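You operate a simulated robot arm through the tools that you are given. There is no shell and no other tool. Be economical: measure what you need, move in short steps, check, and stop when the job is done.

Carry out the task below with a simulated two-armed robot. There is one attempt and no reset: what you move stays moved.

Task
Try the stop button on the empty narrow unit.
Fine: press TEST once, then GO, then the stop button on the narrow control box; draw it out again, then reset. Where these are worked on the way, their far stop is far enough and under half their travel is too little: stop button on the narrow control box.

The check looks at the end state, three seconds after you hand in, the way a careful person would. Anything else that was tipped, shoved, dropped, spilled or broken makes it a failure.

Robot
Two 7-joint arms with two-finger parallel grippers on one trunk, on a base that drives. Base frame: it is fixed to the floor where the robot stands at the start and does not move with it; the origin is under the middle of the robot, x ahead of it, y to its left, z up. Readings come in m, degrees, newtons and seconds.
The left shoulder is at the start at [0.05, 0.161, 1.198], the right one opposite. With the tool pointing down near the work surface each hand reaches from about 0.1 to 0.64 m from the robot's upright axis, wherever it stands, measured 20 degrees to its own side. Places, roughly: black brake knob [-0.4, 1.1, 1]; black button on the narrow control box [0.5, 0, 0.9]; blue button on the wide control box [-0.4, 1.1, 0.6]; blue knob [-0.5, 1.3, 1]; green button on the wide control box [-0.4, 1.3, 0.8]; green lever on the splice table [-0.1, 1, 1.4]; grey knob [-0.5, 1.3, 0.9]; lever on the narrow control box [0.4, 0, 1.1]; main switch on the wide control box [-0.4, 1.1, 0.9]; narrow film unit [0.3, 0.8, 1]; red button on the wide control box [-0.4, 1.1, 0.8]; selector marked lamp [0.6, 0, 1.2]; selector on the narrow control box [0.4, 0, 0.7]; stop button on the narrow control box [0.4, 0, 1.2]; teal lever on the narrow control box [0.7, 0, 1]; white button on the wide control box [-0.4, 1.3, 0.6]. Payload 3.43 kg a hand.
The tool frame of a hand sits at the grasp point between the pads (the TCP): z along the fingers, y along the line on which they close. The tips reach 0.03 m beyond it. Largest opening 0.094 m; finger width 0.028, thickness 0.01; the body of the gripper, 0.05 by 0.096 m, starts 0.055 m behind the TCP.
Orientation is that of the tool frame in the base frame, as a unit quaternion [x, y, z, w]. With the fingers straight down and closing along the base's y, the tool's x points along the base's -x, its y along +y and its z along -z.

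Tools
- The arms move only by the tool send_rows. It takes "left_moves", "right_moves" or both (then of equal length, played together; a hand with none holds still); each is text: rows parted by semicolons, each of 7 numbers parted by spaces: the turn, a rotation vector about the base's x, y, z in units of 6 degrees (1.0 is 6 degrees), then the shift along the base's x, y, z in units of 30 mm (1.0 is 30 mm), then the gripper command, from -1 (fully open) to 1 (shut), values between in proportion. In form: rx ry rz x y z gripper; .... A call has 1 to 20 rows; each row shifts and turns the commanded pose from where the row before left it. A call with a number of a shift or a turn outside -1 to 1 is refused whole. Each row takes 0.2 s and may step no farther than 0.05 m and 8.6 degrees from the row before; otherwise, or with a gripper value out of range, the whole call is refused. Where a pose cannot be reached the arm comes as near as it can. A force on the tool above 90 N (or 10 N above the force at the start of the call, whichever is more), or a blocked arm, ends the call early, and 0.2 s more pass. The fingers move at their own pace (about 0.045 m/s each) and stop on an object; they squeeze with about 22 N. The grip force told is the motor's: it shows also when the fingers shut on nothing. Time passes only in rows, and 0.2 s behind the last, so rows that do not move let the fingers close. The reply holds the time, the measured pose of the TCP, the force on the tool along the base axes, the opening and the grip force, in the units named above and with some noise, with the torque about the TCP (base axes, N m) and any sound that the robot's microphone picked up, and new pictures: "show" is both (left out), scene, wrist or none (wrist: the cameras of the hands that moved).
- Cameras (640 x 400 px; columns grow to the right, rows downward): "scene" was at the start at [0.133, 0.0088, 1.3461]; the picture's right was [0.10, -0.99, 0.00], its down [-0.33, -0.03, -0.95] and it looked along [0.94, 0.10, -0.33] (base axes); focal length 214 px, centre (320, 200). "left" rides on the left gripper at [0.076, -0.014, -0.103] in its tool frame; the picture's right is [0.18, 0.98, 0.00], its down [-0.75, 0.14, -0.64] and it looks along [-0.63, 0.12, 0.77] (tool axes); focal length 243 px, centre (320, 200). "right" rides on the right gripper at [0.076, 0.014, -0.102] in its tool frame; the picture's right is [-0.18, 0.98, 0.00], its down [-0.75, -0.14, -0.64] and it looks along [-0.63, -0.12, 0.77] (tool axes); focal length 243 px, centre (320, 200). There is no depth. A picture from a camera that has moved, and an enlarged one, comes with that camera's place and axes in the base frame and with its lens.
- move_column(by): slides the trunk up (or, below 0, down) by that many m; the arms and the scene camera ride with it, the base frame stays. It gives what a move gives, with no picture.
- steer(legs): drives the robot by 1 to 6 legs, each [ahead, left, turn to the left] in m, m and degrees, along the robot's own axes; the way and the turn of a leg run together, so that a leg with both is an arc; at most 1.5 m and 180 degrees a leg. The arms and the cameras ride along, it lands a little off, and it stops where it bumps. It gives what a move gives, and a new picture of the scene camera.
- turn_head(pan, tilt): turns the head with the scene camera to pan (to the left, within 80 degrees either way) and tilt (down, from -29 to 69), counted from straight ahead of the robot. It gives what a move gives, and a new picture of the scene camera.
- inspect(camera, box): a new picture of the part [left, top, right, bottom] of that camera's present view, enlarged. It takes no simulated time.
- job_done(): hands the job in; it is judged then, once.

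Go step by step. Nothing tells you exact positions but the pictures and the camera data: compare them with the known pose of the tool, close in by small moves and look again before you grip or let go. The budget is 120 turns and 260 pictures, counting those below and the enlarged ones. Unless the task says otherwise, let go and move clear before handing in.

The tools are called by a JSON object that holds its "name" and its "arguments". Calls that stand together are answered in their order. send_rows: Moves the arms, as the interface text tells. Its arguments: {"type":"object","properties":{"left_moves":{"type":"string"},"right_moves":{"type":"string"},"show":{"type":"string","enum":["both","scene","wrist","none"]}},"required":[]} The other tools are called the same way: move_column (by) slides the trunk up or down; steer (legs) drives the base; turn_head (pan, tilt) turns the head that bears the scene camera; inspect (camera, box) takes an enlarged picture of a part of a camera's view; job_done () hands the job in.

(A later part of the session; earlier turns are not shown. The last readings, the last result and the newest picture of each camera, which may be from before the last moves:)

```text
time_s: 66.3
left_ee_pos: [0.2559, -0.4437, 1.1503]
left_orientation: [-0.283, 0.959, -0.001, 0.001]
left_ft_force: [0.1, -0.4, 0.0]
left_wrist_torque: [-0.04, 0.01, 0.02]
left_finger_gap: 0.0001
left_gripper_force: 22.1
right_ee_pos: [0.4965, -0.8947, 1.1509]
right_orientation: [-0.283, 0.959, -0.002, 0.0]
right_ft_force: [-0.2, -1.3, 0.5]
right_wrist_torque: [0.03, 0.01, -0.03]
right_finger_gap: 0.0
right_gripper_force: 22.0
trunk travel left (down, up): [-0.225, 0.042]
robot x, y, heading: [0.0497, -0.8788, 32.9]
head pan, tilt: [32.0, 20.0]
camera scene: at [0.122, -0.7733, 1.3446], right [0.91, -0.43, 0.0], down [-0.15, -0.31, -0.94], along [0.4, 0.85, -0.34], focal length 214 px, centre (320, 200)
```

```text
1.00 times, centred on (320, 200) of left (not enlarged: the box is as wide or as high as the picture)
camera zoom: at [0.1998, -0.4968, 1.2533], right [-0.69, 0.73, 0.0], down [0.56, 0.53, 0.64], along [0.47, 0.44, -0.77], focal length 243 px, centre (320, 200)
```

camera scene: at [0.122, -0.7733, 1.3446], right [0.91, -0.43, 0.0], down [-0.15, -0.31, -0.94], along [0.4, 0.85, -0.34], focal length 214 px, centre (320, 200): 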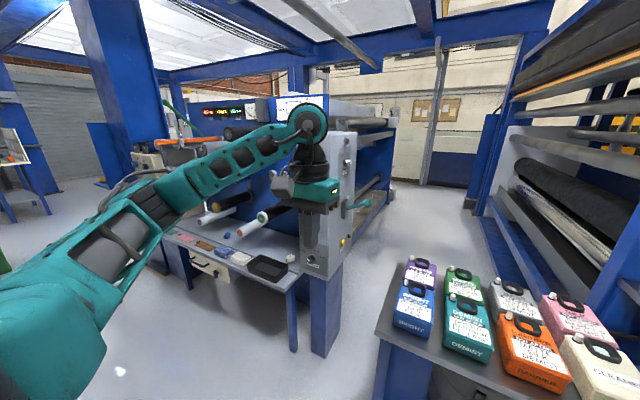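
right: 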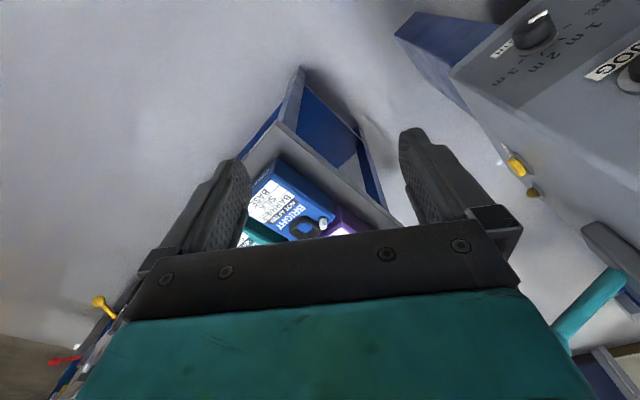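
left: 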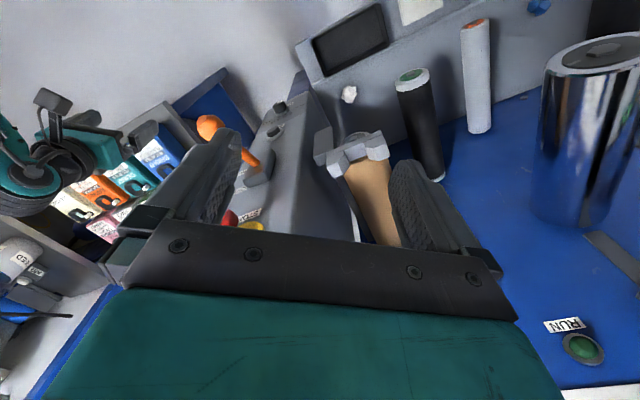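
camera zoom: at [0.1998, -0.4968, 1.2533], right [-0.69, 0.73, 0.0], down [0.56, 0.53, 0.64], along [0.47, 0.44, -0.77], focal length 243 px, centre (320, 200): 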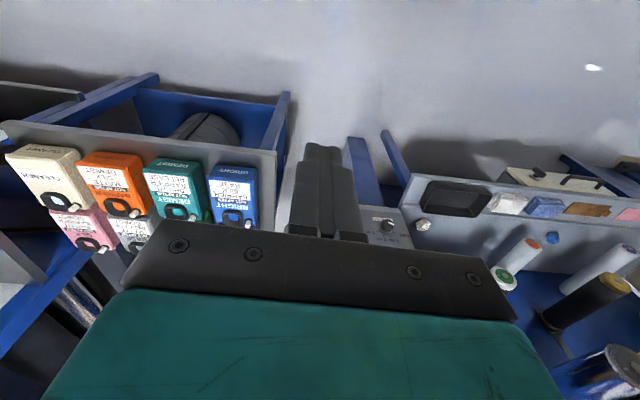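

Found it: the yellow TEST button low on the right flank, at about (0.64, 0.04, 0.76), below the teal lever. I'll retract the left hand, then place the robot so the right hand can reach that button from front-above, avoiding the lever.

{"name": "send_rows", "arguments": {"left_moves": "0 0 0 -0.83 -0.55 0 1;0 0 0 -0.83 -0.55 0 1;0 0 0 -0.83 -0.55 0 1;0 0 0 -0.83 -0.55 0 1;0 0 0 -0.83 -0.55 0 1", "show": "none"}}

{"name": "steer", "arguments": {"legs": [[0, 0.41, 0], [0.2, 0, 0]]}}

{"name": "turn_head", "arguments": {"pan": 8, "tilt": 30}}

```text
time_s: 67.5
left_ee_pos: [0.1305, -0.5257, 1.1509]
left_orientation: [-0.283, 0.959, -0.001, 0.0]
left_ft_force: [-0.4, -0.5, -1.1]
left_wrist_torque: [0.01, -0.02, -0.04]
left_finger_gap: 0.0
left_gripper_force: 21.6
right_ee_pos: [0.4956, -0.8944, 1.1509]
right_orientation: [-0.283, 0.959, -0.001, 0.0]
right_ft_force: [0.4, -0.4, -1.0]
right_wrist_torque: [0.02, -0.02, 0.01]
right_finger_gap: 0.0
right_gripper_force: 22.0
trunk travel left (down, up): [-0.225, 0.042]
robot x, y, heading: [0.0472, -0.8779, 32.8]
head pan, tilt: [32.0, 20.0]
```

```text
time_s: 72.9
left_ee_pos: [0.0734, -0.071, 1.1501]
left_orientation: [-0.286, 0.958, -0.001, 0.001]
left_ft_force: [0.4, -0.1, 0.1]
left_wrist_torque: [0.0, 0.03, 0.03]
left_finger_gap: 0.0
left_gripper_force: 22.3
right_ee_pos: [0.4402, -0.4394, 1.1502]
right_orientation: [-0.285, 0.959, -0.001, 0.0]
right_ft_force: [0.3, 0.4, 0.0]
right_wrist_torque: [0.0, 0.01, -0.01]
right_finger_gap: 0.0
right_gripper_force: 21.7
trunk travel left (down, up): [-0.225, 0.042]
robot x, y, heading: [-0.0097, -0.4278, 33.0]
head pan, tilt: [32.0, 20.0]
camera scene: at [0.0651, -0.3192, 1.3445], right [0.91, -0.42, 0.0], down [-0.14, -0.31, -0.94], along [0.4, 0.85, -0.34], focal length 214 px, centre (320, 200)
```

scene: 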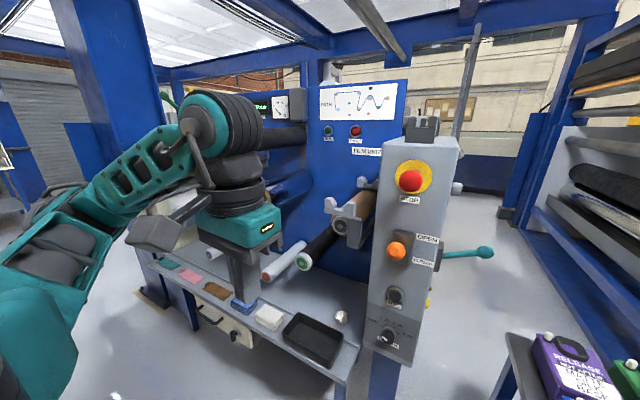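

```text
time_s: 73.8
left_ee_pos: [0.0723, -0.0715, 1.151]
left_orientation: [-0.285, 0.958, -0.001, 0.0]
left_ft_force: [-0.9, -0.5, -0.3]
left_wrist_torque: [0.0, 0.0, 0.02]
left_finger_gap: 0.0001
left_gripper_force: 22.0
right_ee_pos: [0.4407, -0.4393, 1.1503]
right_orientation: [-0.285, 0.959, -0.001, 0.0]
right_ft_force: [-0.3, -0.8, 0.4]
right_wrist_torque: [0.01, 0.02, -0.02]
right_finger_gap: 0.0002
right_gripper_force: 21.6
trunk travel left (down, up): [-0.225, 0.042]
robot x, y, heading: [-0.0084, -0.4278, 32.8]
head pan, tilt: [8.0, 30.0]
camera scene: at [0.0934, -0.3445, 1.3286], right [0.66, -0.75, 0.0], down [-0.38, -0.33, -0.87], along [0.65, 0.57, -0.5], focal length 214 px, centre (320, 200)
```

scene: 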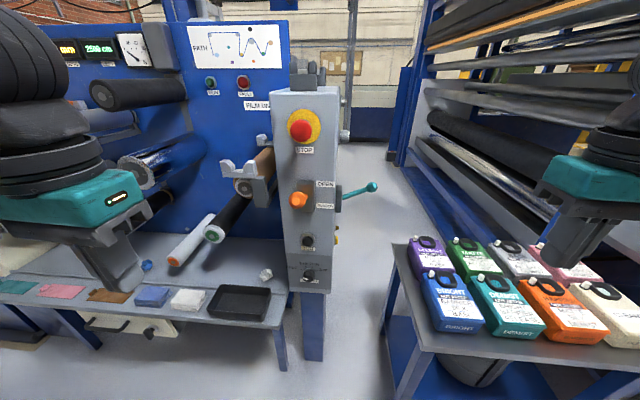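

Now tilt the right hand by 52° while moving toward the flank.

{"name": "send_rows", "arguments": {"right_moves": "0.928 -0.278 0 0.48 0.6 -0.5 1;0.928 -0.278 0 0.48 0.6 -0.5 1;0.928 -0.278 0 0.48 0.6 -0.5 1;0.928 -0.278 0 0.48 0.6 -0.5 1;0.928 -0.278 0 0.48 0.6 -0.5 1;0.928 -0.278 0 0.48 0.6 -0.5 1;0.928 -0.278 0 0.48 0.6 -0.5 1;0.928 -0.278 0 0.48 0.6 -0.5 1;0.928 -0.278 0 0.48 0.6 -0.5 1"}}

```text
time_s: 75.8
left_ee_pos: [0.072, -0.0714, 1.1503]
left_orientation: [-0.285, 0.958, -0.001, 0.0]
left_ft_force: [-0.6, -0.4, 0.6]
left_wrist_torque: [-0.02, -0.01, 0.02]
left_finger_gap: 0.0004
left_gripper_force: 22.1
right_ee_pos: [0.5691, -0.2756, 1.0154]
right_orientation: [-0.255, 0.86, 0.369, 0.242]
right_ft_force: [-0.9, -0.3, 0.3]
right_wrist_torque: [0.0, 0.0, 0.02]
right_finger_gap: 0.0
right_gripper_force: 22.2
trunk travel left (down, up): [-0.225, 0.042]
robot x, y, heading: [-0.0092, -0.4243, 33.0]
head pan, tilt: [8.0, 30.0]
camera scene: at [0.0937, -0.3444, 1.3285], right [0.66, -0.75, 0.0], down [-0.38, -0.33, -0.87], along [0.65, 0.57, -0.5], focal length 214 px, centre (320, 200)
camera right: at [0.4805, -0.3655, 1.0395], right [-0.47, 0.64, 0.61], down [0.51, -0.37, 0.78], along [0.72, 0.68, -0.15], focal length 243 px, centre (320, 200)
```

scene: 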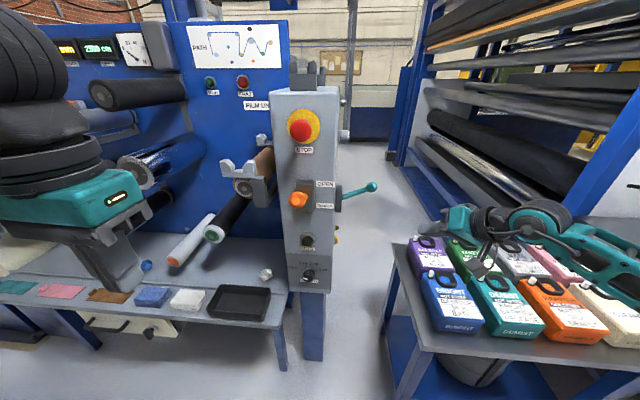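
right: 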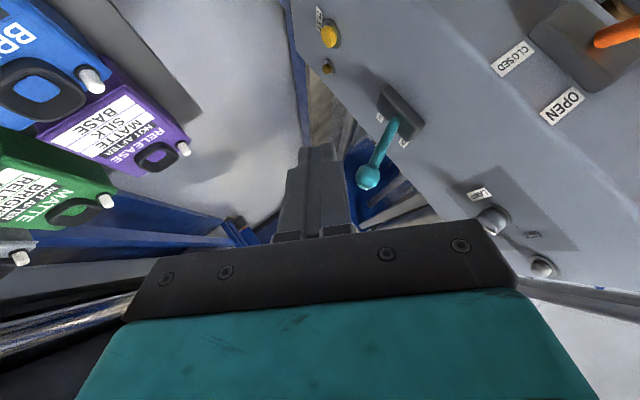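

TEST is confirmed at about (0.633, 0.043, 0.760). I move down alongside it, stopping short.

{"name": "send_rows", "arguments": {"right_moves": "0 0 0 0.35 0.911 -0.878 1;0 0 0 0.35 0.911 -0.878 1;0 0 0 0.35 0.911 -0.878 1;0 0 0 0.35 0.911 -0.878 1;0 0 0 0.35 0.911 -0.878 1;0 0 0 0.35 0.911 -0.878 1;0 0 0 0.35 0.911 -0.878 1;0 0 0 0.35 0.911 -0.878 1"}}

```text
time_s: 77.6
left_ee_pos: [0.0729, -0.0729, 1.1514]
left_orientation: [-0.286, 0.958, 0.0, 0.0]
left_ft_force: [-0.3, -0.2, 0.1]
left_wrist_torque: [0.04, 0.03, 0.06]
left_finger_gap: 0.0002
left_gripper_force: 21.9
right_ee_pos: [0.6245, -0.1269, 0.8721]
right_orientation: [-0.255, 0.861, 0.367, 0.242]
right_ft_force: [0.6, -0.1, -0.6]
right_wrist_torque: [0.01, -0.01, -0.02]
right_finger_gap: 0.0002
right_gripper_force: 22.1
right hand out of reach, approached as far as the arm can: row 6, 7, 8
trunk travel left (down, up): [-0.225, 0.042]
robot x, y, heading: [-0.0058, -0.4252, 32.9]
head pan, tilt: [8.0, 30.0]
camera scene: at [0.0934, -0.3447, 1.3286], right [0.66, -0.75, 0.0], down [-0.38, -0.33, -0.87], along [0.65, 0.57, -0.5], focal length 214 px, centre (320, 200)
camera right: at [0.5367, -0.2158, 0.8954], right [-0.47, 0.64, 0.61], down [0.51, -0.37, 0.78], along [0.72, 0.68, -0.15], focal length 243 px, centre (320, 200)
```

scene: 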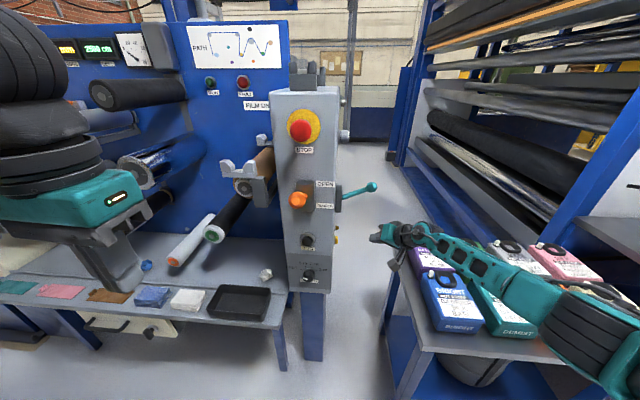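
right: 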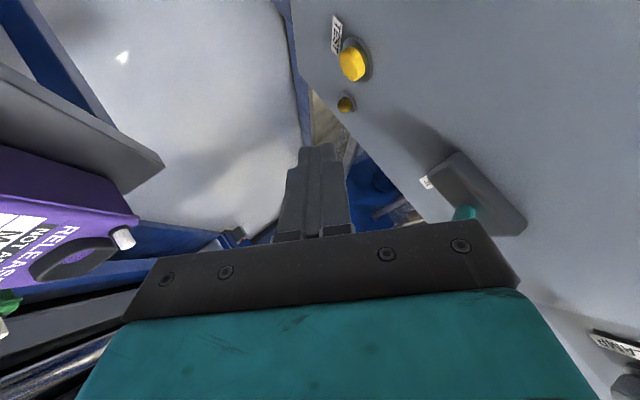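

Out of reach by a little. I pull the hand back, move the base closer, then try again.

{"name": "send_rows", "arguments": {"right_moves": "0 0 0 -0.83 -0.9 0 1;0 0 0 -0.83 -0.9 0 1;0 0 0 -0.83 -0.9 0 1;0 0 0 -0.83 -0.9 0 1", "show": "none"}}

{"name": "steer", "arguments": {"legs": [[0.14, 0.05, 0]]}}

```text
time_s: 78.6
left_ee_pos: [0.073, -0.0719, 1.1505]
left_orientation: [-0.285, 0.958, 0.0, 0.0]
left_ft_force: [0.3, 0.1, -0.1]
left_wrist_torque: [-0.02, 0.01, 0.03]
left_finger_gap: 0.0
left_gripper_force: 22.1
right_ee_pos: [0.5254, -0.2334, 0.8713]
right_orientation: [-0.256, 0.86, 0.368, 0.243]
right_ft_force: [-0.3, -0.8, -0.2]
right_wrist_torque: [0.02, -0.03, 0.0]
right_finger_gap: 0.0
right_gripper_force: 22.3
trunk travel left (down, up): [-0.225, 0.042]
robot x, y, heading: [-0.009, -0.4278, 32.9]
head pan, tilt: [8.0, 30.0]
```

```text
time_s: 79.9
left_ee_pos: [0.1618, 0.0454, 1.1504]
left_orientation: [-0.285, 0.958, -0.002, 0.0]
left_ft_force: [0.6, 1.0, -0.9]
left_wrist_torque: [-0.01, -0.01, 0.01]
left_finger_gap: 0.0003
left_gripper_force: 21.7
right_ee_pos: [0.6143, -0.1171, 0.8691]
right_orientation: [-0.257, 0.86, 0.368, 0.242]
right_ft_force: [-0.6, -0.5, 0.6]
right_wrist_torque: [-0.02, 0.0, 0.01]
right_finger_gap: 0.0
right_gripper_force: 22.0
trunk travel left (down, up): [-0.225, 0.042]
robot x, y, heading: [0.0786, -0.3102, 33.1]
head pan, tilt: [8.0, 30.0]
camera scene: at [0.1828, -0.2267, 1.3285], right [0.66, -0.75, 0.0], down [-0.38, -0.33, -0.87], along [0.65, 0.57, -0.5], focal length 214 px, centre (320, 200)
```

scene: 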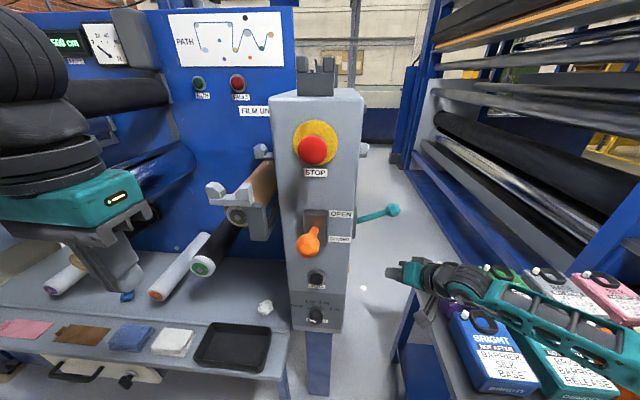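

{"name": "send_rows", "arguments": {"right_moves": "0 0 0 0.4 0.62 -0.76 1;0 0 0 0.4 0.62 -0.76 1;0 0 0 0.4 0.62 -0.76 1;0 0 0 0.4 0.62 -0.76 1"}}

```text
time_s: 80.9
left_ee_pos: [0.1611, 0.047, 1.1506]
left_orientation: [-0.284, 0.959, -0.002, 0.0]
left_ft_force: [-0.4, -0.6, 0.5]
left_wrist_torque: [0.0, -0.04, -0.02]
left_finger_gap: 0.0
left_gripper_force: 22.4
right_ee_pos: [0.6641, -0.0414, 0.7796]
right_orientation: [-0.256, 0.86, 0.368, 0.243]
right_ft_force: [0.6, -0.1, 0.2]
right_wrist_torque: [0.03, 0.01, 0.02]
right_finger_gap: 0.0001
right_gripper_force: 22.1
trunk travel left (down, up): [-0.225, 0.042]
robot x, y, heading: [0.0804, -0.3106, 33.0]
head pan, tilt: [8.0, 30.0]
camera scene: at [0.1824, -0.227, 1.3285], right [0.66, -0.75, 0.0], down [-0.38, -0.33, -0.87], along [0.65, 0.57, -0.5], focal length 214 px, centre (320, 200)
camera right: at [0.5737, -0.13, 0.8038], right [-0.47, 0.64, 0.61], down [0.51, -0.37, 0.78], along [0.72, 0.67, -0.15], focal length 243 px, centre (320, 200)
```

scene: 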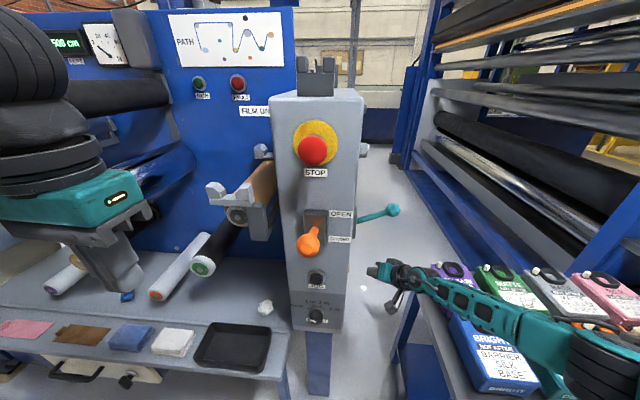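
right: 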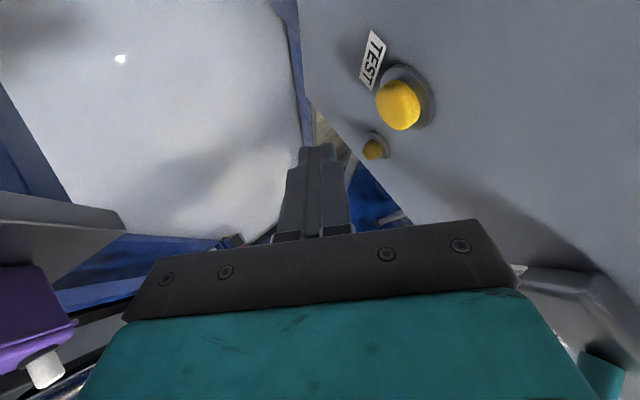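

The tip is about 7 cm straight out from TEST. Closing in along the normal.

{"name": "send_rows", "arguments": {"right_moves": "0 0 0 -0.4 0.6 0 1;0 0 0 -0.4 0.6 0 1", "show": "wrist"}}

```text
time_s: 81.5
left_ee_pos: [0.1617, 0.0458, 1.1509]
left_orientation: [-0.285, 0.959, -0.002, 0.0]
left_ft_force: [-0.3, -0.6, -0.3]
left_wrist_torque: [-0.01, 0.01, -0.03]
left_finger_gap: 0.0
left_gripper_force: 21.8
right_ee_pos: [0.6368, -0.0052, 0.779]
right_orientation: [-0.255, 0.861, 0.367, 0.242]
right_ft_force: [0.1, 0.0, -1.1]
right_wrist_torque: [-0.03, 0.0, -0.03]
right_finger_gap: 0.0
right_gripper_force: 22.0
trunk travel left (down, up): [-0.225, 0.042]
robot x, y, heading: [0.0791, -0.3101, 33.0]
head pan, tilt: [8.0, 30.0]
camera right: at [0.5494, -0.0944, 0.804], right [-0.47, 0.64, 0.61], down [0.51, -0.37, 0.78], along [0.72, 0.67, -0.15], focal length 243 px, centre (320, 200)
```

right: 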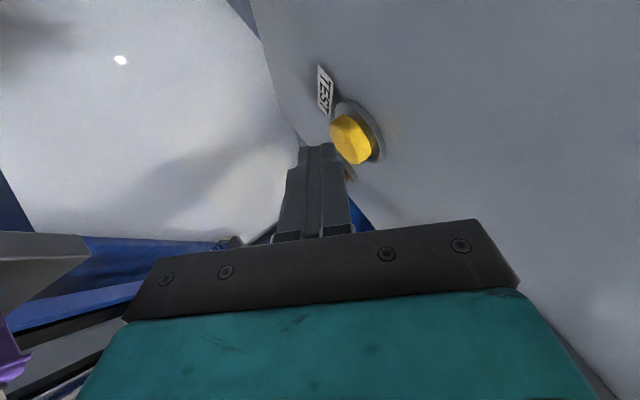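

{"name": "send_rows", "arguments": {"right_moves": "0 0 0 -0.11 0.166 0 1;0 0 0 -0.11 0.166 0 1;0 0 0 -0.11 0.166 0 1;0 0 0 -0.11 0.166 0 1", "show": "wrist"}}

```text
time_s: 82.5
left_ee_pos: [0.1613, 0.0434, 1.1512]
left_orientation: [-0.285, 0.959, -0.001, 0.001]
left_ft_force: [0.3, 0.1, 0.3]
left_wrist_torque: [-0.02, 0.0, 0.04]
left_finger_gap: 0.0
left_gripper_force: 21.7
right_ee_pos: [0.6291, 0.0096, 0.7798]
right_orientation: [-0.254, 0.862, 0.366, 0.244]
right_ft_force: [5.3, -14.3, 3.9]
right_wrist_torque: [-0.11, -0.07, -0.04]
right_finger_gap: 0.0
right_gripper_force: 22.5
trunk travel left (down, up): [-0.225, 0.042]
robot x, y, heading: [0.0769, -0.3047, 32.9]
head pan, tilt: [8.0, 30.0]
heard: click
camera right: at [0.5391, -0.0783, 0.8037], right [-0.47, 0.64, 0.61], down [0.5, -0.37, 0.78], along [0.73, 0.67, -0.15], focal length 243 px, centre (320, 200)
```

right: 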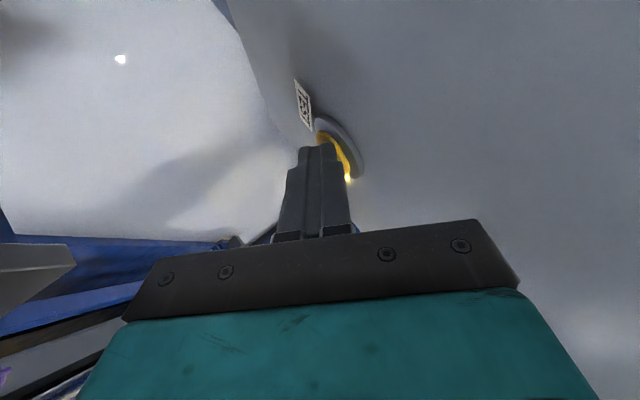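

A click, and the small yellow lamp seems lit: TEST is pressed once. Withdrawing straight out.

{"name": "send_rows", "arguments": {"right_moves": "0 0 0 0.4 -0.6 0 1;0 0 0 0.4 -0.6 0 1;0 0 0 0.3 -0.5 0 1", "show": "wrist"}}

```text
time_s: 83.3
left_ee_pos: [0.1615, 0.0459, 1.1511]
left_orientation: [-0.286, 0.958, -0.001, 0.0]
left_ft_force: [-0.1, 0.0, 0.8]
left_wrist_torque: [-0.02, 0.02, 0.02]
left_finger_gap: 0.0004
left_gripper_force: 22.1
right_ee_pos: [0.6584, -0.0366, 0.7795]
right_orientation: [-0.255, 0.86, 0.369, 0.242]
right_ft_force: [0.1, 0.7, 0.2]
right_wrist_torque: [-0.02, 0.0, -0.05]
right_finger_gap: 0.0
right_gripper_force: 22.0
trunk travel left (down, up): [-0.225, 0.042]
robot x, y, heading: [0.0804, -0.3106, 33.3]
head pan, tilt: [8.0, 30.0]
camera right: at [0.5692, -0.126, 0.8047], right [-0.47, 0.63, 0.61], down [0.51, -0.37, 0.78], along [0.72, 0.68, -0.15], focal length 243 px, centre (320, 200)
```

right: 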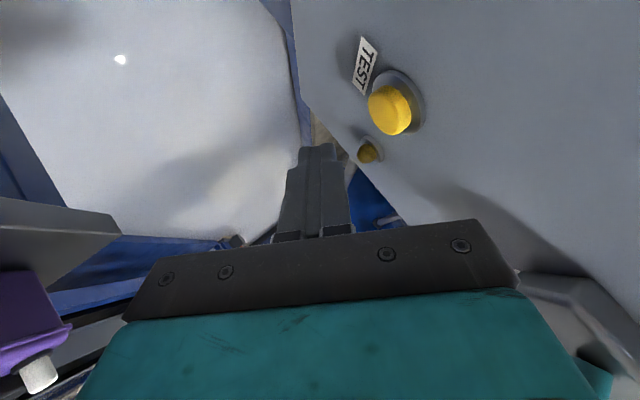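

TEST done (its lamp lit while pressed). Now retreat the same way and turn the right hand so its fingers point toward the machine fronts, for GO.

{"name": "send_rows", "arguments": {"right_moves": "0 0 0 -0.33 -0.9 0.87 1;0 0 0 -0.33 -0.9 0.87 1;0 0 0 -0.33 -0.9 0.87 1;0 0 0 -0.33 -0.9 0.87 1;0 0 0 -0.33 -0.9 0.87 1;0 0 0 -0.33 -0.9 0.87 1;0 0 0 -0.33 -0.9 0.87 1;0 0 0 -0.33 -0.9 0.87 1;0 0 -0.95 -0.6 -0.4 0.3 1;0 0 -0.95 -0.6 -0.4 0.3 1;0 0 -0.95 -0.6 -0.4 0.3 1;0 0 -0.95 -0.6 -0.4 0.3 1;0 0 -0.95 -0.6 -0.4 0.3 1;0 0 -0.95 -0.6 -0.4 0.3 1;0 0 -0.95 -0.6 -0.4 0.3 1"}}

```text
time_s: 86.5
left_ee_pos: [0.1612, 0.0468, 1.1508]
left_orientation: [-0.285, 0.959, -0.001, 0.0]
left_ft_force: [0.3, -0.1, -0.1]
left_wrist_torque: [-0.01, 0.0, -0.02]
left_finger_gap: 0.0004
left_gripper_force: 22.0
right_ee_pos: [0.566, -0.2966, 1.0139]
right_orientation: [0.053, 0.896, 0.264, 0.353]
right_ft_force: [0.3, 0.5, 0.2]
right_wrist_torque: [0.02, 0.0, 0.01]
right_finger_gap: 0.0001
right_gripper_force: 22.1
right hand out of reach, approached as far as the arm can: row 11, 12, 13, 14, 15
trunk travel left (down, up): [-0.225, 0.042]
robot x, y, heading: [0.0798, -0.3098, 33.0]
head pan, tilt: [8.0, 30.0]
camera scene: at [0.1825, -0.2272, 1.3286], right [0.66, -0.75, 0.0], down [-0.38, -0.33, -0.87], along [0.65, 0.57, -0.5], focal length 214 px, centre (320, 200)
camera right: at [0.4408, -0.3083, 1.0395], right [0.05, 0.79, 0.61], down [0.15, -0.61, 0.78], along [0.99, 0.05, -0.15], focal length 243 px, centre (320, 200)
```

scene: 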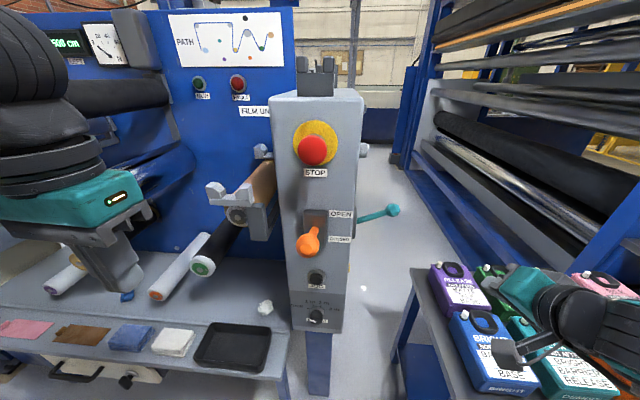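
right: 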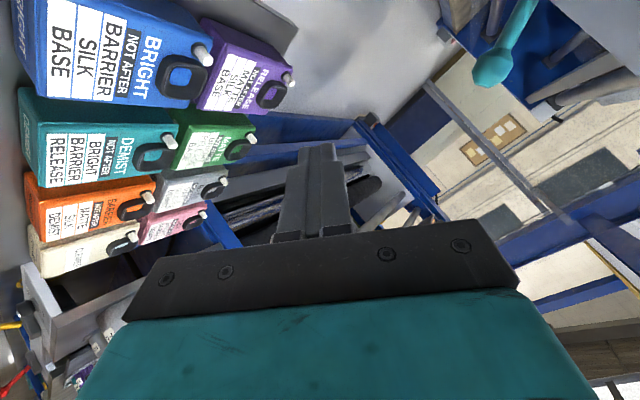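

The wrist is rolled awkwardly; I'll unroll it about the finger axis so it's in a natural forward-pointing posture, and draw back a bit.

{"name": "send_rows", "arguments": {"right_moves": "-0.636 -0.42 0.589 0 0 0.3 1;-0.636 -0.42 0.589 0 0 0.3 1;-0.636 -0.42 0.589 0 0 0.3 1;-0.636 -0.42 0.589 0 0 0.3 1;-0.636 -0.42 0.589 0 0 0.3 1;-0.636 -0.42 0.589 0 0 0.3 1;-0.636 -0.42 0.589 0 0 0.3 1;0 0 0 -0.8 -0.5 0.1 1;0 0 0 -0.8 -0.5 0.1 1;0 0 0 -0.8 -0.5 0.1 1"}}

```text
time_s: 88.7
left_ee_pos: [0.1616, 0.046, 1.1514]
left_orientation: [-0.285, 0.959, -0.001, 0.0]
left_ft_force: [0.2, 0.4, -0.3]
left_wrist_torque: [0.03, 0.01, -0.01]
left_finger_gap: 0.0
left_gripper_force: 22.0
right_ee_pos: [0.5778, -0.3011, 1.0827]
right_orientation: [-0.26, 0.859, 0.125, 0.423]
right_ft_force: [-0.8, -0.5, -0.1]
right_wrist_torque: [-0.03, 0.03, 0.02]
right_finger_gap: 0.0
right_gripper_force: 22.2
right hand out of reach, approached as far as the arm can: row 2, 4, 8, 9, 10
trunk travel left (down, up): [-0.225, 0.042]
robot x, y, heading: [0.0805, -0.3093, 33.3]
head pan, tilt: [8.0, 30.0]
camera scene: at [0.1823, -0.2274, 1.3286], right [0.66, -0.75, 0.0], down [-0.38, -0.33, -0.87], along [0.65, 0.57, -0.5], focal length 214 px, centre (320, 200)
camera right: at [0.4648, -0.3599, 1.0855], right [-0.45, 0.88, 0.14], down [0.04, -0.14, 0.99], along [0.89, 0.45, 0.03], focal length 243 px, centre (320, 200)
```

scene: 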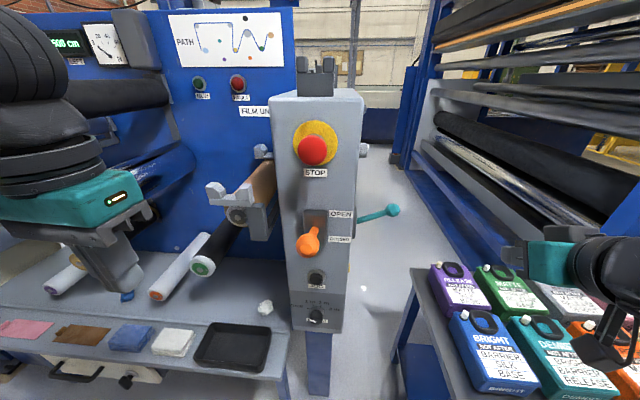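
right: 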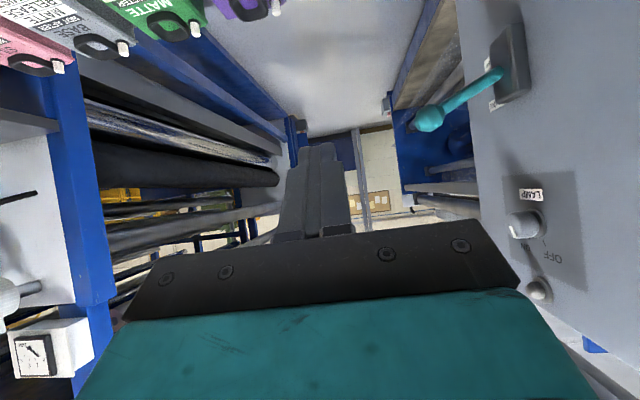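

The posture is now right: fingers forward and down 38°. Next, back off and slide left to stand before the wide box with the right hand facing GO.

{"name": "steer", "arguments": {"legs": [[-0.32, 0, 0], [0, 1.0, 0], [0, 0.85, 0]]}}

{"name": "turn_head", "arguments": {"pan": -10, "tilt": 35}}

```text
time_s: 107.1
left_ee_pos: [-1.1208, 1.4334, 1.1508]
left_orientation: [-0.284, 0.959, -0.001, 0.001]
left_ft_force: [-1.0, 0.0, -0.8]
left_wrist_torque: [0.01, 0.02, 0.0]
left_finger_gap: 0.0001
left_gripper_force: 22.7
right_ee_pos: [-0.7048, 1.0848, 1.083]
right_orientation: [-0.259, 0.86, 0.125, 0.422]
right_ft_force: [-0.7, -0.1, 0.1]
right_wrist_torque: [-0.02, 0.0, -0.01]
right_finger_gap: 0.0001
right_gripper_force: 21.8
trunk travel left (down, up): [-0.225, 0.042]
robot x, y, heading: [-1.2055, 1.0818, 33.1]
head pan, tilt: [8.0, 30.0]
camera scene: at [-1.0995, 1.1598, 1.3286], right [0.66, -0.75, 0.0], down [-0.38, -0.33, -0.87], along [0.65, 0.57, -0.5], focal length 214 px, centre (320, 200)
```

scene: 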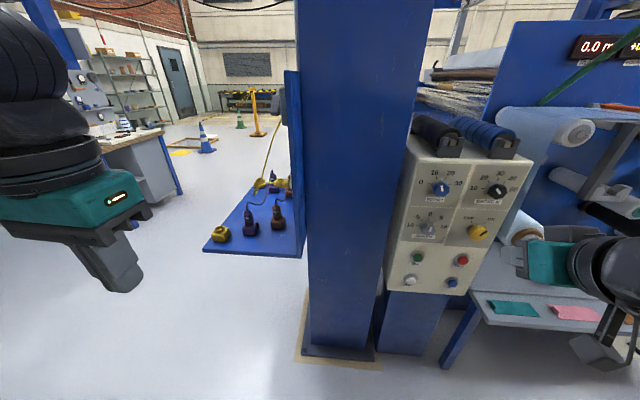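

```text
time_s: 107.9
left_ee_pos: [-1.1215, 1.4325, 1.1504]
left_orientation: [-0.284, 0.959, -0.001, 0.0]
left_ft_force: [0.3, -0.5, -0.8]
left_wrist_torque: [0.01, 0.0, 0.03]
left_finger_gap: 0.0
left_gripper_force: 22.0
right_ee_pos: [-0.7044, 1.0847, 1.0818]
right_orientation: [-0.259, 0.86, 0.125, 0.422]
right_ft_force: [0.4, 0.5, -0.9]
right_wrist_torque: [-0.02, 0.02, 0.02]
right_finger_gap: 0.0
right_gripper_force: 22.0
trunk travel left (down, up): [-0.225, 0.042]
robot x, y, heading: [-1.198, 1.078, 33.1]
head pan, tilt: [-10.0, 35.0]
camera scene: at [-1.0867, 1.1349, 1.3208], right [0.39, -0.92, 0.0], down [-0.53, -0.22, -0.82], along [0.75, 0.32, -0.57], focal length 214 px, centre (320, 200)
```

scene: 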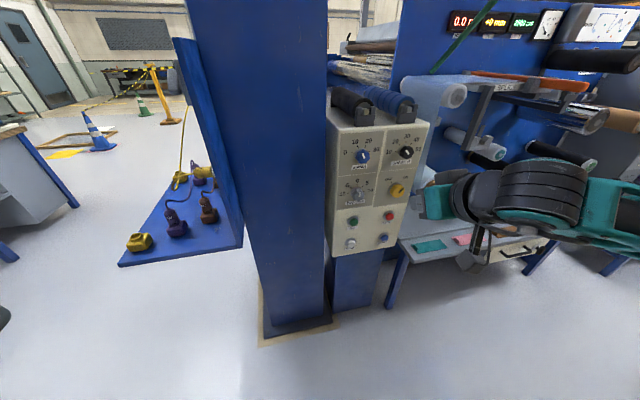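

GO is at about (-0.443, 1.268, 0.765). I descend the right hand in front of it.

{"name": "send_rows", "arguments": {"right_moves": "0 0 0 0.28 0.2 -1 1;0 0 0 0.28 0.2 -1 1;0 0 0 0.28 0.2 -1 1;0 0 0 0.28 0.2 -1 1;0 0 0 0.28 0.2 -1 1;0 0 0 0.28 0.2 -1 1;0 0 0 0.28 0.2 -1 1;0 0 0 0.28 0.2 -1 1;0 0 0 0.28 0.2 -1 1;0 0 0 0.28 0.2 -1 1"}}

```text
time_s: 110.1
left_ee_pos: [-1.1196, 1.4332, 1.1507]
left_orientation: [-0.284, 0.959, -0.002, 0.001]
left_ft_force: [0.3, -0.5, 0.1]
left_wrist_torque: [-0.01, 0.0, 0.0]
left_finger_gap: 0.0002
left_gripper_force: 22.5
right_ee_pos: [-0.6513, 1.0954, 0.9247]
right_orientation: [-0.263, 0.855, 0.133, 0.427]
right_ft_force: [1.1, 0.6, -0.1]
right_wrist_torque: [-0.02, 0.03, 0.0]
right_finger_gap: 0.0
right_gripper_force: 22.2
right hand out of reach, approached as far as the arm can: row 5, 6, 7, 8, 9, 10
trunk travel left (down, up): [-0.225, 0.042]
robot x, y, heading: [-1.1996, 1.0787, 33.0]
head pan, tilt: [-10.0, 35.0]
camera scene: at [-1.087, 1.1348, 1.3208], right [0.39, -0.92, 0.0], down [-0.53, -0.22, -0.82], along [0.75, 0.32, -0.57], focal length 214 px, centre (320, 200)
camera right: at [-0.7646, 1.0348, 0.9263], right [-0.46, 0.87, 0.15], down [0.03, -0.15, 0.99], along [0.89, 0.46, 0.04], focal length 243 px, centre (320, 200)
```

scene: 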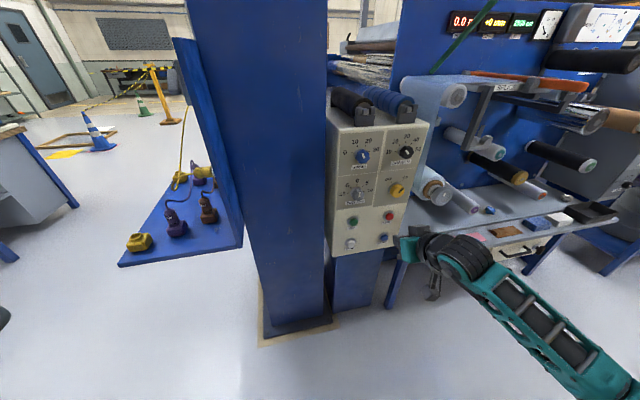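
right: 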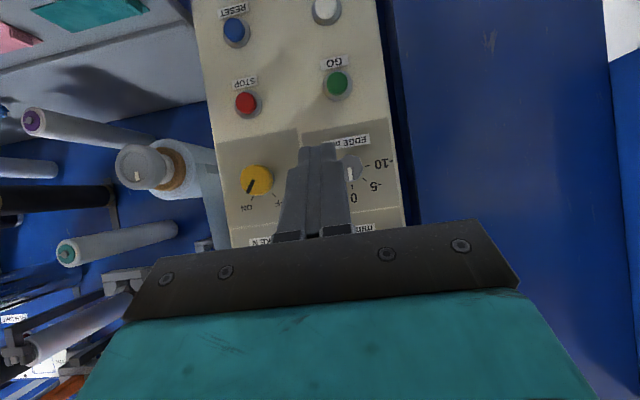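

The arm is at its limit downward here; lowering the trunk brings it further down.

{"name": "move_column", "arguments": {"by": -0.15}}

{"name": "send_rows", "arguments": {"right_moves": "0 0 0 0 0 0 1", "show": "wrist"}}

```text
time_s: 111.9
left_ee_pos: [-1.1199, 1.4329, 1.0003]
left_orientation: [-0.284, 0.959, -0.001, 0.0]
left_ft_force: [0.7, 0.3, -0.8]
left_wrist_torque: [-0.05, -0.04, -0.02]
left_finger_gap: 0.0
left_gripper_force: 21.1
right_ee_pos: [-0.6525, 1.094, 0.774]
right_orientation: [-0.264, 0.855, 0.133, 0.427]
right_ft_force: [-0.4, 0.0, 0.5]
right_wrist_torque: [0.01, -0.01, 0.01]
right_finger_gap: 0.0
right_gripper_force: 22.1
trunk travel left (down, up): [-0.075, 0.192]
robot x, y, heading: [-1.2034, 1.0775, 32.6]
head pan, tilt: [-10.0, 35.0]
```

```text
time_s: 112.3
left_ee_pos: [-1.1193, 1.4317, 1.0009]
left_orientation: [-0.284, 0.959, -0.001, 0.0]
left_ft_force: [-0.1, -0.4, 0.5]
left_wrist_torque: [-0.01, 0.01, 0.04]
left_finger_gap: 0.0
left_gripper_force: 21.7
right_ee_pos: [-0.6525, 1.0943, 0.7744]
right_orientation: [-0.265, 0.855, 0.133, 0.426]
right_ft_force: [-0.1, -1.2, 0.8]
right_wrist_torque: [0.03, 0.01, -0.02]
right_finger_gap: 0.0002
right_gripper_force: 22.0
trunk travel left (down, up): [-0.075, 0.192]
robot x, y, heading: [-1.2032, 1.0813, 32.9]
head pan, tilt: [-10.0, 35.0]
camera right: at [-0.7645, 1.0347, 0.7758], right [-0.46, 0.87, 0.15], down [0.03, -0.15, 0.99], along [0.89, 0.46, 0.04], focal length 243 px, centre (320, 200)
```

right: 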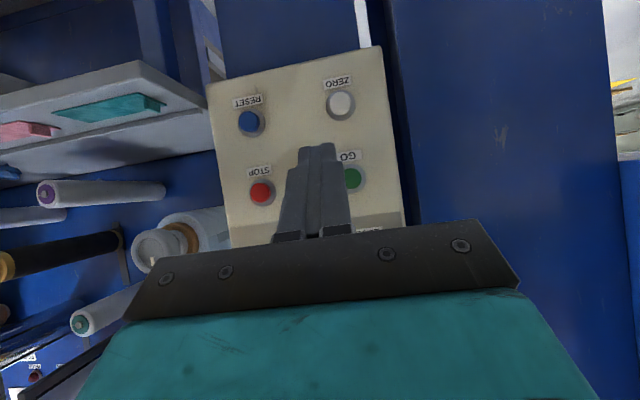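

{"name": "send_rows", "arguments": {"right_moves": "0 0 0 0.82 0.73 0.05 1;0 0 0 0.82 0.73 0.05 1;0 0 0 0.82 0.73 0.05 1;0 0 0 0.82 0.73 0.05 1;0 0 0 0.82 0.73 0.05 1", "show": "wrist"}}

```text
time_s: 113.5
left_ee_pos: [-1.1198, 1.4316, 0.9997]
left_orientation: [-0.285, 0.959, -0.001, 0.001]
left_ft_force: [0.1, 0.0, -0.1]
left_wrist_torque: [0.02, 0.02, 0.0]
left_finger_gap: 0.0003
left_gripper_force: 22.2
right_ee_pos: [-0.5284, 1.204, 0.7817]
right_orientation: [-0.265, 0.855, 0.133, 0.425]
right_ft_force: [0.2, 0.7, 0.1]
right_wrist_torque: [0.0, 0.0, 0.02]
right_finger_gap: 0.0
right_gripper_force: 22.3
trunk travel left (down, up): [-0.075, 0.192]
robot x, y, heading: [-1.2015, 1.0794, 32.9]
head pan, tilt: [-10.0, 35.0]
camera right: at [-0.6404, 1.1442, 0.7832], right [-0.46, 0.87, 0.15], down [0.03, -0.15, 0.99], along [0.89, 0.46, 0.04], focal length 243 px, centre (320, 200)
```

right: 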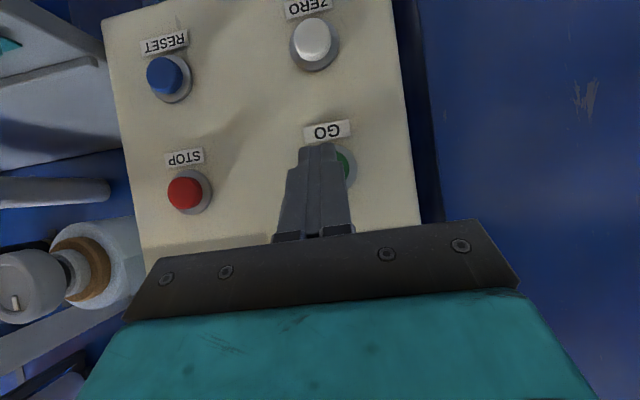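

{"name": "send_rows", "arguments": {"right_moves": "0 0 0 0.7 0.6 0.08 1;0 0 0 0.7 0.6 0.08 1", "show": "wrist"}}

```text
time_s: 114.1
left_ee_pos: [-1.1193, 1.4333, 1.0015]
left_orientation: [-0.284, 0.959, -0.002, 0.001]
left_ft_force: [0.1, -0.6, -0.9]
left_wrist_torque: [0.01, 0.0, 0.03]
left_finger_gap: 0.0
left_gripper_force: 22.0
right_ee_pos: [-0.4874, 1.2407, 0.7867]
right_orientation: [-0.264, 0.855, 0.132, 0.426]
right_ft_force: [0.0, -0.1, 0.5]
right_wrist_torque: [-0.01, 0.0, 0.02]
right_finger_gap: 0.0003
right_gripper_force: 22.2
trunk travel left (down, up): [-0.075, 0.192]
robot x, y, heading: [-1.1972, 1.0785, 33.1]
head pan, tilt: [-10.0, 35.0]
camera right: at [-0.5991, 1.1802, 0.7881], right [-0.46, 0.87, 0.15], down [0.03, -0.15, 0.99], along [0.89, 0.46, 0.04], focal length 243 px, centre (320, 200)
```

right: 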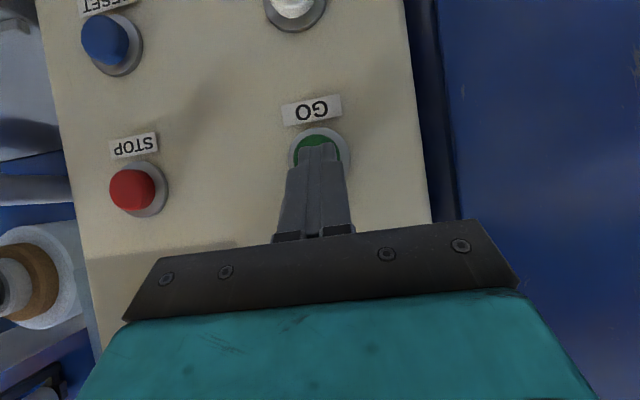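

Well aligned on GO. Pressing in small steps.

{"name": "send_rows", "arguments": {"right_moves": "0 0 0 0.166 0.11 0 1;0 0 0 0.166 0.11 0 1;0 0 0 0.166 0.11 0 1;0 0 0 0.166 0.11 0 1", "show": "wrist"}}

```text
time_s: 115.1
left_ee_pos: [-1.1226, 1.4316, 1.0014]
left_orientation: [-0.284, 0.959, -0.001, 0.004]
left_ft_force: [-0.1, -0.2, -0.3]
left_wrist_torque: [-0.01, -0.02, -0.02]
left_finger_gap: 0.0001
left_gripper_force: 22.3
right_ee_pos: [-0.4711, 1.2506, 0.7856]
right_orientation: [-0.266, 0.856, 0.133, 0.423]
right_ft_force: [-42.9, -26.2, 4.5]
right_wrist_torque: [0.02, 0.29, 0.13]
right_finger_gap: 0.0002
right_gripper_force: 22.2
trunk travel left (down, up): [-0.075, 0.192]
robot x, y, heading: [-1.2032, 1.0794, 32.8]
head pan, tilt: [-10.0, 35.0]
heard: click
camera right: at [-0.584, 1.191, 0.7883], right [-0.46, 0.87, 0.15], down [0.04, -0.15, 0.99], along [0.89, 0.46, 0.04], focal length 243 px, centre (320, 200)
```

right: 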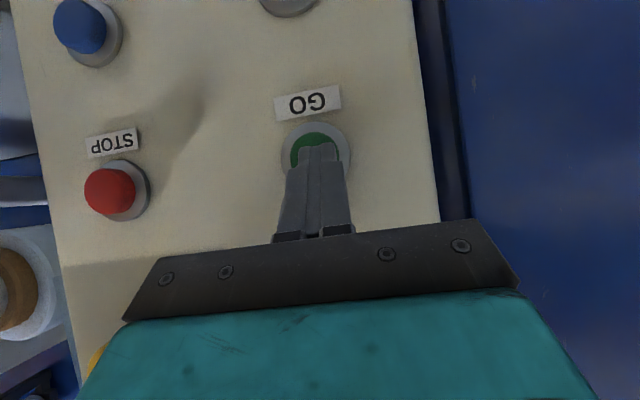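

GO clicked. Withdraw and check the RUN lamp and display.

{"name": "send_rows", "arguments": {"right_moves": "0 0 0 -0.8 -0.53 0 1;0 0 0 -0.8 -0.53 0 1;0 0 0 -0.8 -0.53 0 1;0 0 0 -0.8 -0.53 0 1;0 0 0 -0.8 -0.53 0 1;0 0 0 -0.6 -0.4 0.5 1", "show": "none"}}

{"name": "turn_head", "arguments": {"pan": -25, "tilt": 15}}

{"name": "inspect", "arguments": {"camera": "scene", "box": [300, 50, 620, 250]}}

```text
time_s: 116.5
left_ee_pos: [-1.1191, 1.4307, 1.0011]
left_orientation: [-0.284, 0.959, 0.0, 0.0]
left_ft_force: [0.0, -0.8, -0.5]
left_wrist_torque: [0.0, 0.0, 0.01]
left_finger_gap: 0.0002
left_gripper_force: 21.9
right_ee_pos: [-0.6045, 1.1609, 0.8004]
right_orientation: [-0.264, 0.855, 0.133, 0.426]
right_ft_force: [0.4, 0.2, 0.3]
right_wrist_torque: [-0.01, -0.01, 0.0]
right_finger_gap: 0.0001
right_gripper_force: 22.4
trunk travel left (down, up): [-0.075, 0.192]
robot x, y, heading: [-1.201, 1.0793, 33.2]
head pan, tilt: [-10.0, 35.0]
```

```text
time_s: 117.3
left_ee_pos: [-1.1194, 1.4329, 1.0007]
left_orientation: [-0.284, 0.959, -0.001, 0.0]
left_ft_force: [-0.4, 0.0, 0.7]
left_wrist_torque: [0.03, 0.02, 0.02]
left_finger_gap: 0.0
left_gripper_force: 22.1
right_ee_pos: [-0.6046, 1.1614, 0.801]
right_orientation: [-0.265, 0.855, 0.133, 0.426]
right_ft_force: [-1.1, 0.3, 0.2]
right_wrist_torque: [-0.01, -0.02, -0.01]
right_finger_gap: 0.0002
right_gripper_force: 22.2
trunk travel left (down, up): [-0.075, 0.192]
robot x, y, heading: [-1.2001, 1.0779, 32.8]
head pan, tilt: [-25.0, 15.0]
camera scene: at [-1.0752, 1.1134, 1.2027], right [0.14, -0.99, 0.0], down [-0.26, -0.04, -0.97], along [0.96, 0.13, -0.26], focal length 214 px, centre (320, 200)
```

scene: 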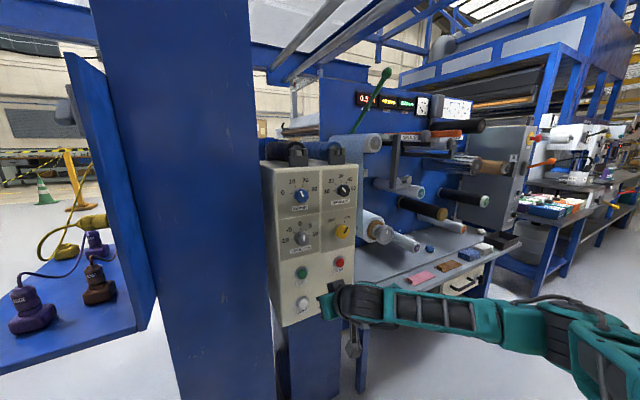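

```text
2.00 times, centred on (460, 150) of scene
camera zoom: at [-1.0752, 1.1134, 1.2027], right [0.14, -0.99, 0.0], down [-0.26, -0.04, -0.97], along [0.96, 0.13, -0.26], focal length 429 px, centre (40, 300)
```

zoom: 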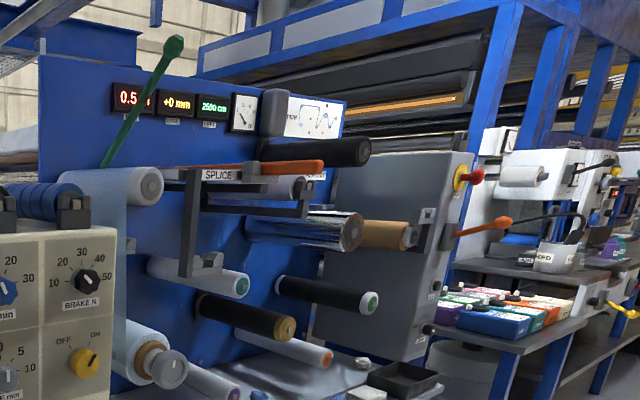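

The film is running (0.5 m counted). Now to STOP quickly: raise the trunk, draw the hand back, and drive back to the narrow box.

{"name": "send_rows", "arguments": {"right_moves": "0 0 0 -0.8 -0.53 0.7 1;0 0 0 -0.8 -0.53 0.7 1;0 0 0 -0.8 -0.53 0.7 1;0 0 0 -0.8 -0.53 0.7 1", "show": "none"}}

{"name": "move_column", "arguments": {"by": 0.15}}

{"name": "steer", "arguments": {"legs": [[0, -0.77, 0], [0, -0.77, 0]]}}

{"name": "turn_head", "arguments": {"pan": -8, "tilt": 20}}

```text
time_s: 118.3
left_ee_pos: [-1.1201, 1.433, 0.9999]
left_orientation: [-0.284, 0.959, -0.001, 0.0]
left_ft_force: [-0.6, 0.3, -0.5]
left_wrist_torque: [0.01, -0.03, -0.02]
left_finger_gap: 0.0
left_gripper_force: 22.0
right_ee_pos: [-0.7005, 1.098, 0.8844]
right_orientation: [-0.266, 0.854, 0.135, 0.426]
right_ft_force: [-0.2, 0.1, -0.2]
right_wrist_torque: [0.01, -0.04, -0.01]
right_finger_gap: 0.0
right_gripper_force: 22.4
trunk travel left (down, up): [-0.075, 0.192]
robot x, y, heading: [-1.2017, 1.0755, 32.9]
head pan, tilt: [-25.0, 15.0]
```

```text
time_s: 120.1
left_ee_pos: [-1.1199, 1.4314, 1.151]
left_orientation: [-0.284, 0.959, -0.001, 0.0]
left_ft_force: [-0.8, -0.3, -0.1]
left_wrist_torque: [-0.04, -0.01, 0.01]
left_finger_gap: 0.0
left_gripper_force: 21.8
right_ee_pos: [-0.6997, 1.0984, 1.0352]
right_orientation: [-0.265, 0.855, 0.133, 0.425]
right_ft_force: [0.2, 0.1, -0.6]
right_wrist_torque: [0.03, -0.02, 0.01]
right_finger_gap: 0.0002
right_gripper_force: 22.1
trunk travel left (down, up): [-0.225, 0.042]
robot x, y, heading: [-1.2021, 1.0796, 32.9]
head pan, tilt: [-25.0, 15.0]
```

```text
time_s: 133.9
left_ee_pos: [-0.2896, 0.1411, 1.1516]
left_orientation: [-0.28, 0.96, -0.001, 0.0]
left_ft_force: [0.5, 0.2, 0.1]
left_wrist_torque: [-0.02, -0.03, 0.01]
left_finger_gap: 0.0
left_gripper_force: 22.2
right_ee_pos: [0.1263, -0.1965, 1.0347]
right_orientation: [-0.261, 0.856, 0.131, 0.426]
right_ft_force: [0.5, 0.2, 0.4]
right_wrist_torque: [0.02, 0.02, 0.0]
right_finger_gap: 0.0
right_gripper_force: 22.3
trunk travel left (down, up): [-0.225, 0.042]
robot x, y, heading: [-0.3734, -0.2131, 32.4]
head pan, tilt: [-25.0, 15.0]
camera scene: at [-0.2481, -0.1787, 1.3528], right [0.13, -0.99, 0.0], down [-0.26, -0.03, -0.97], along [0.96, 0.13, -0.26], focal length 214 px, centre (320, 200)
```

scene: 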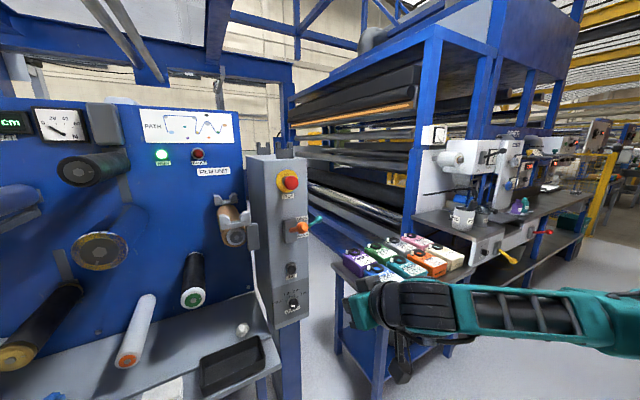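

```text
time_s: 134.7
left_ee_pos: [-0.2895, 0.1413, 1.1496]
left_orientation: [-0.28, 0.96, 0.0, 0.0]
left_ft_force: [0.1, -0.5, 0.0]
left_wrist_torque: [0.0, -0.02, -0.04]
left_finger_gap: 0.0001
left_gripper_force: 21.8
right_ee_pos: [0.1279, -0.1981, 1.0338]
right_orientation: [-0.261, 0.856, 0.132, 0.426]
right_ft_force: [-1.4, 0.2, 0.2]
right_wrist_torque: [-0.01, -0.04, 0.01]
right_finger_gap: 0.0
right_gripper_force: 21.5
trunk travel left (down, up): [-0.225, 0.042]
robot x, y, heading: [-0.3775, -0.2112, 32.5]
head pan, tilt: [-8.0, 20.0]
camera scene: at [-0.2559, -0.1522, 1.3446], right [0.41, -0.91, 0.0], down [-0.31, -0.14, -0.94], along [0.86, 0.39, -0.34], focal length 214 px, centre (320, 200)
```

scene: 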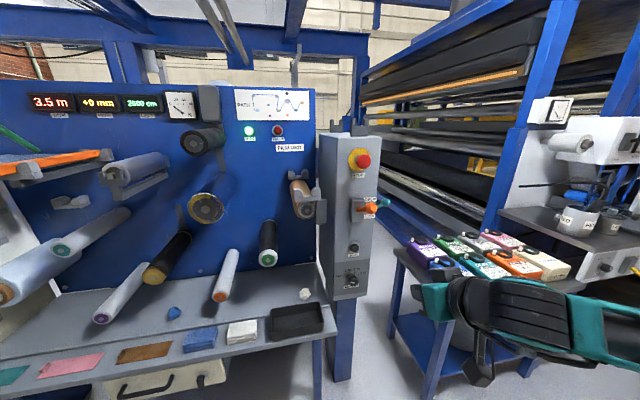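

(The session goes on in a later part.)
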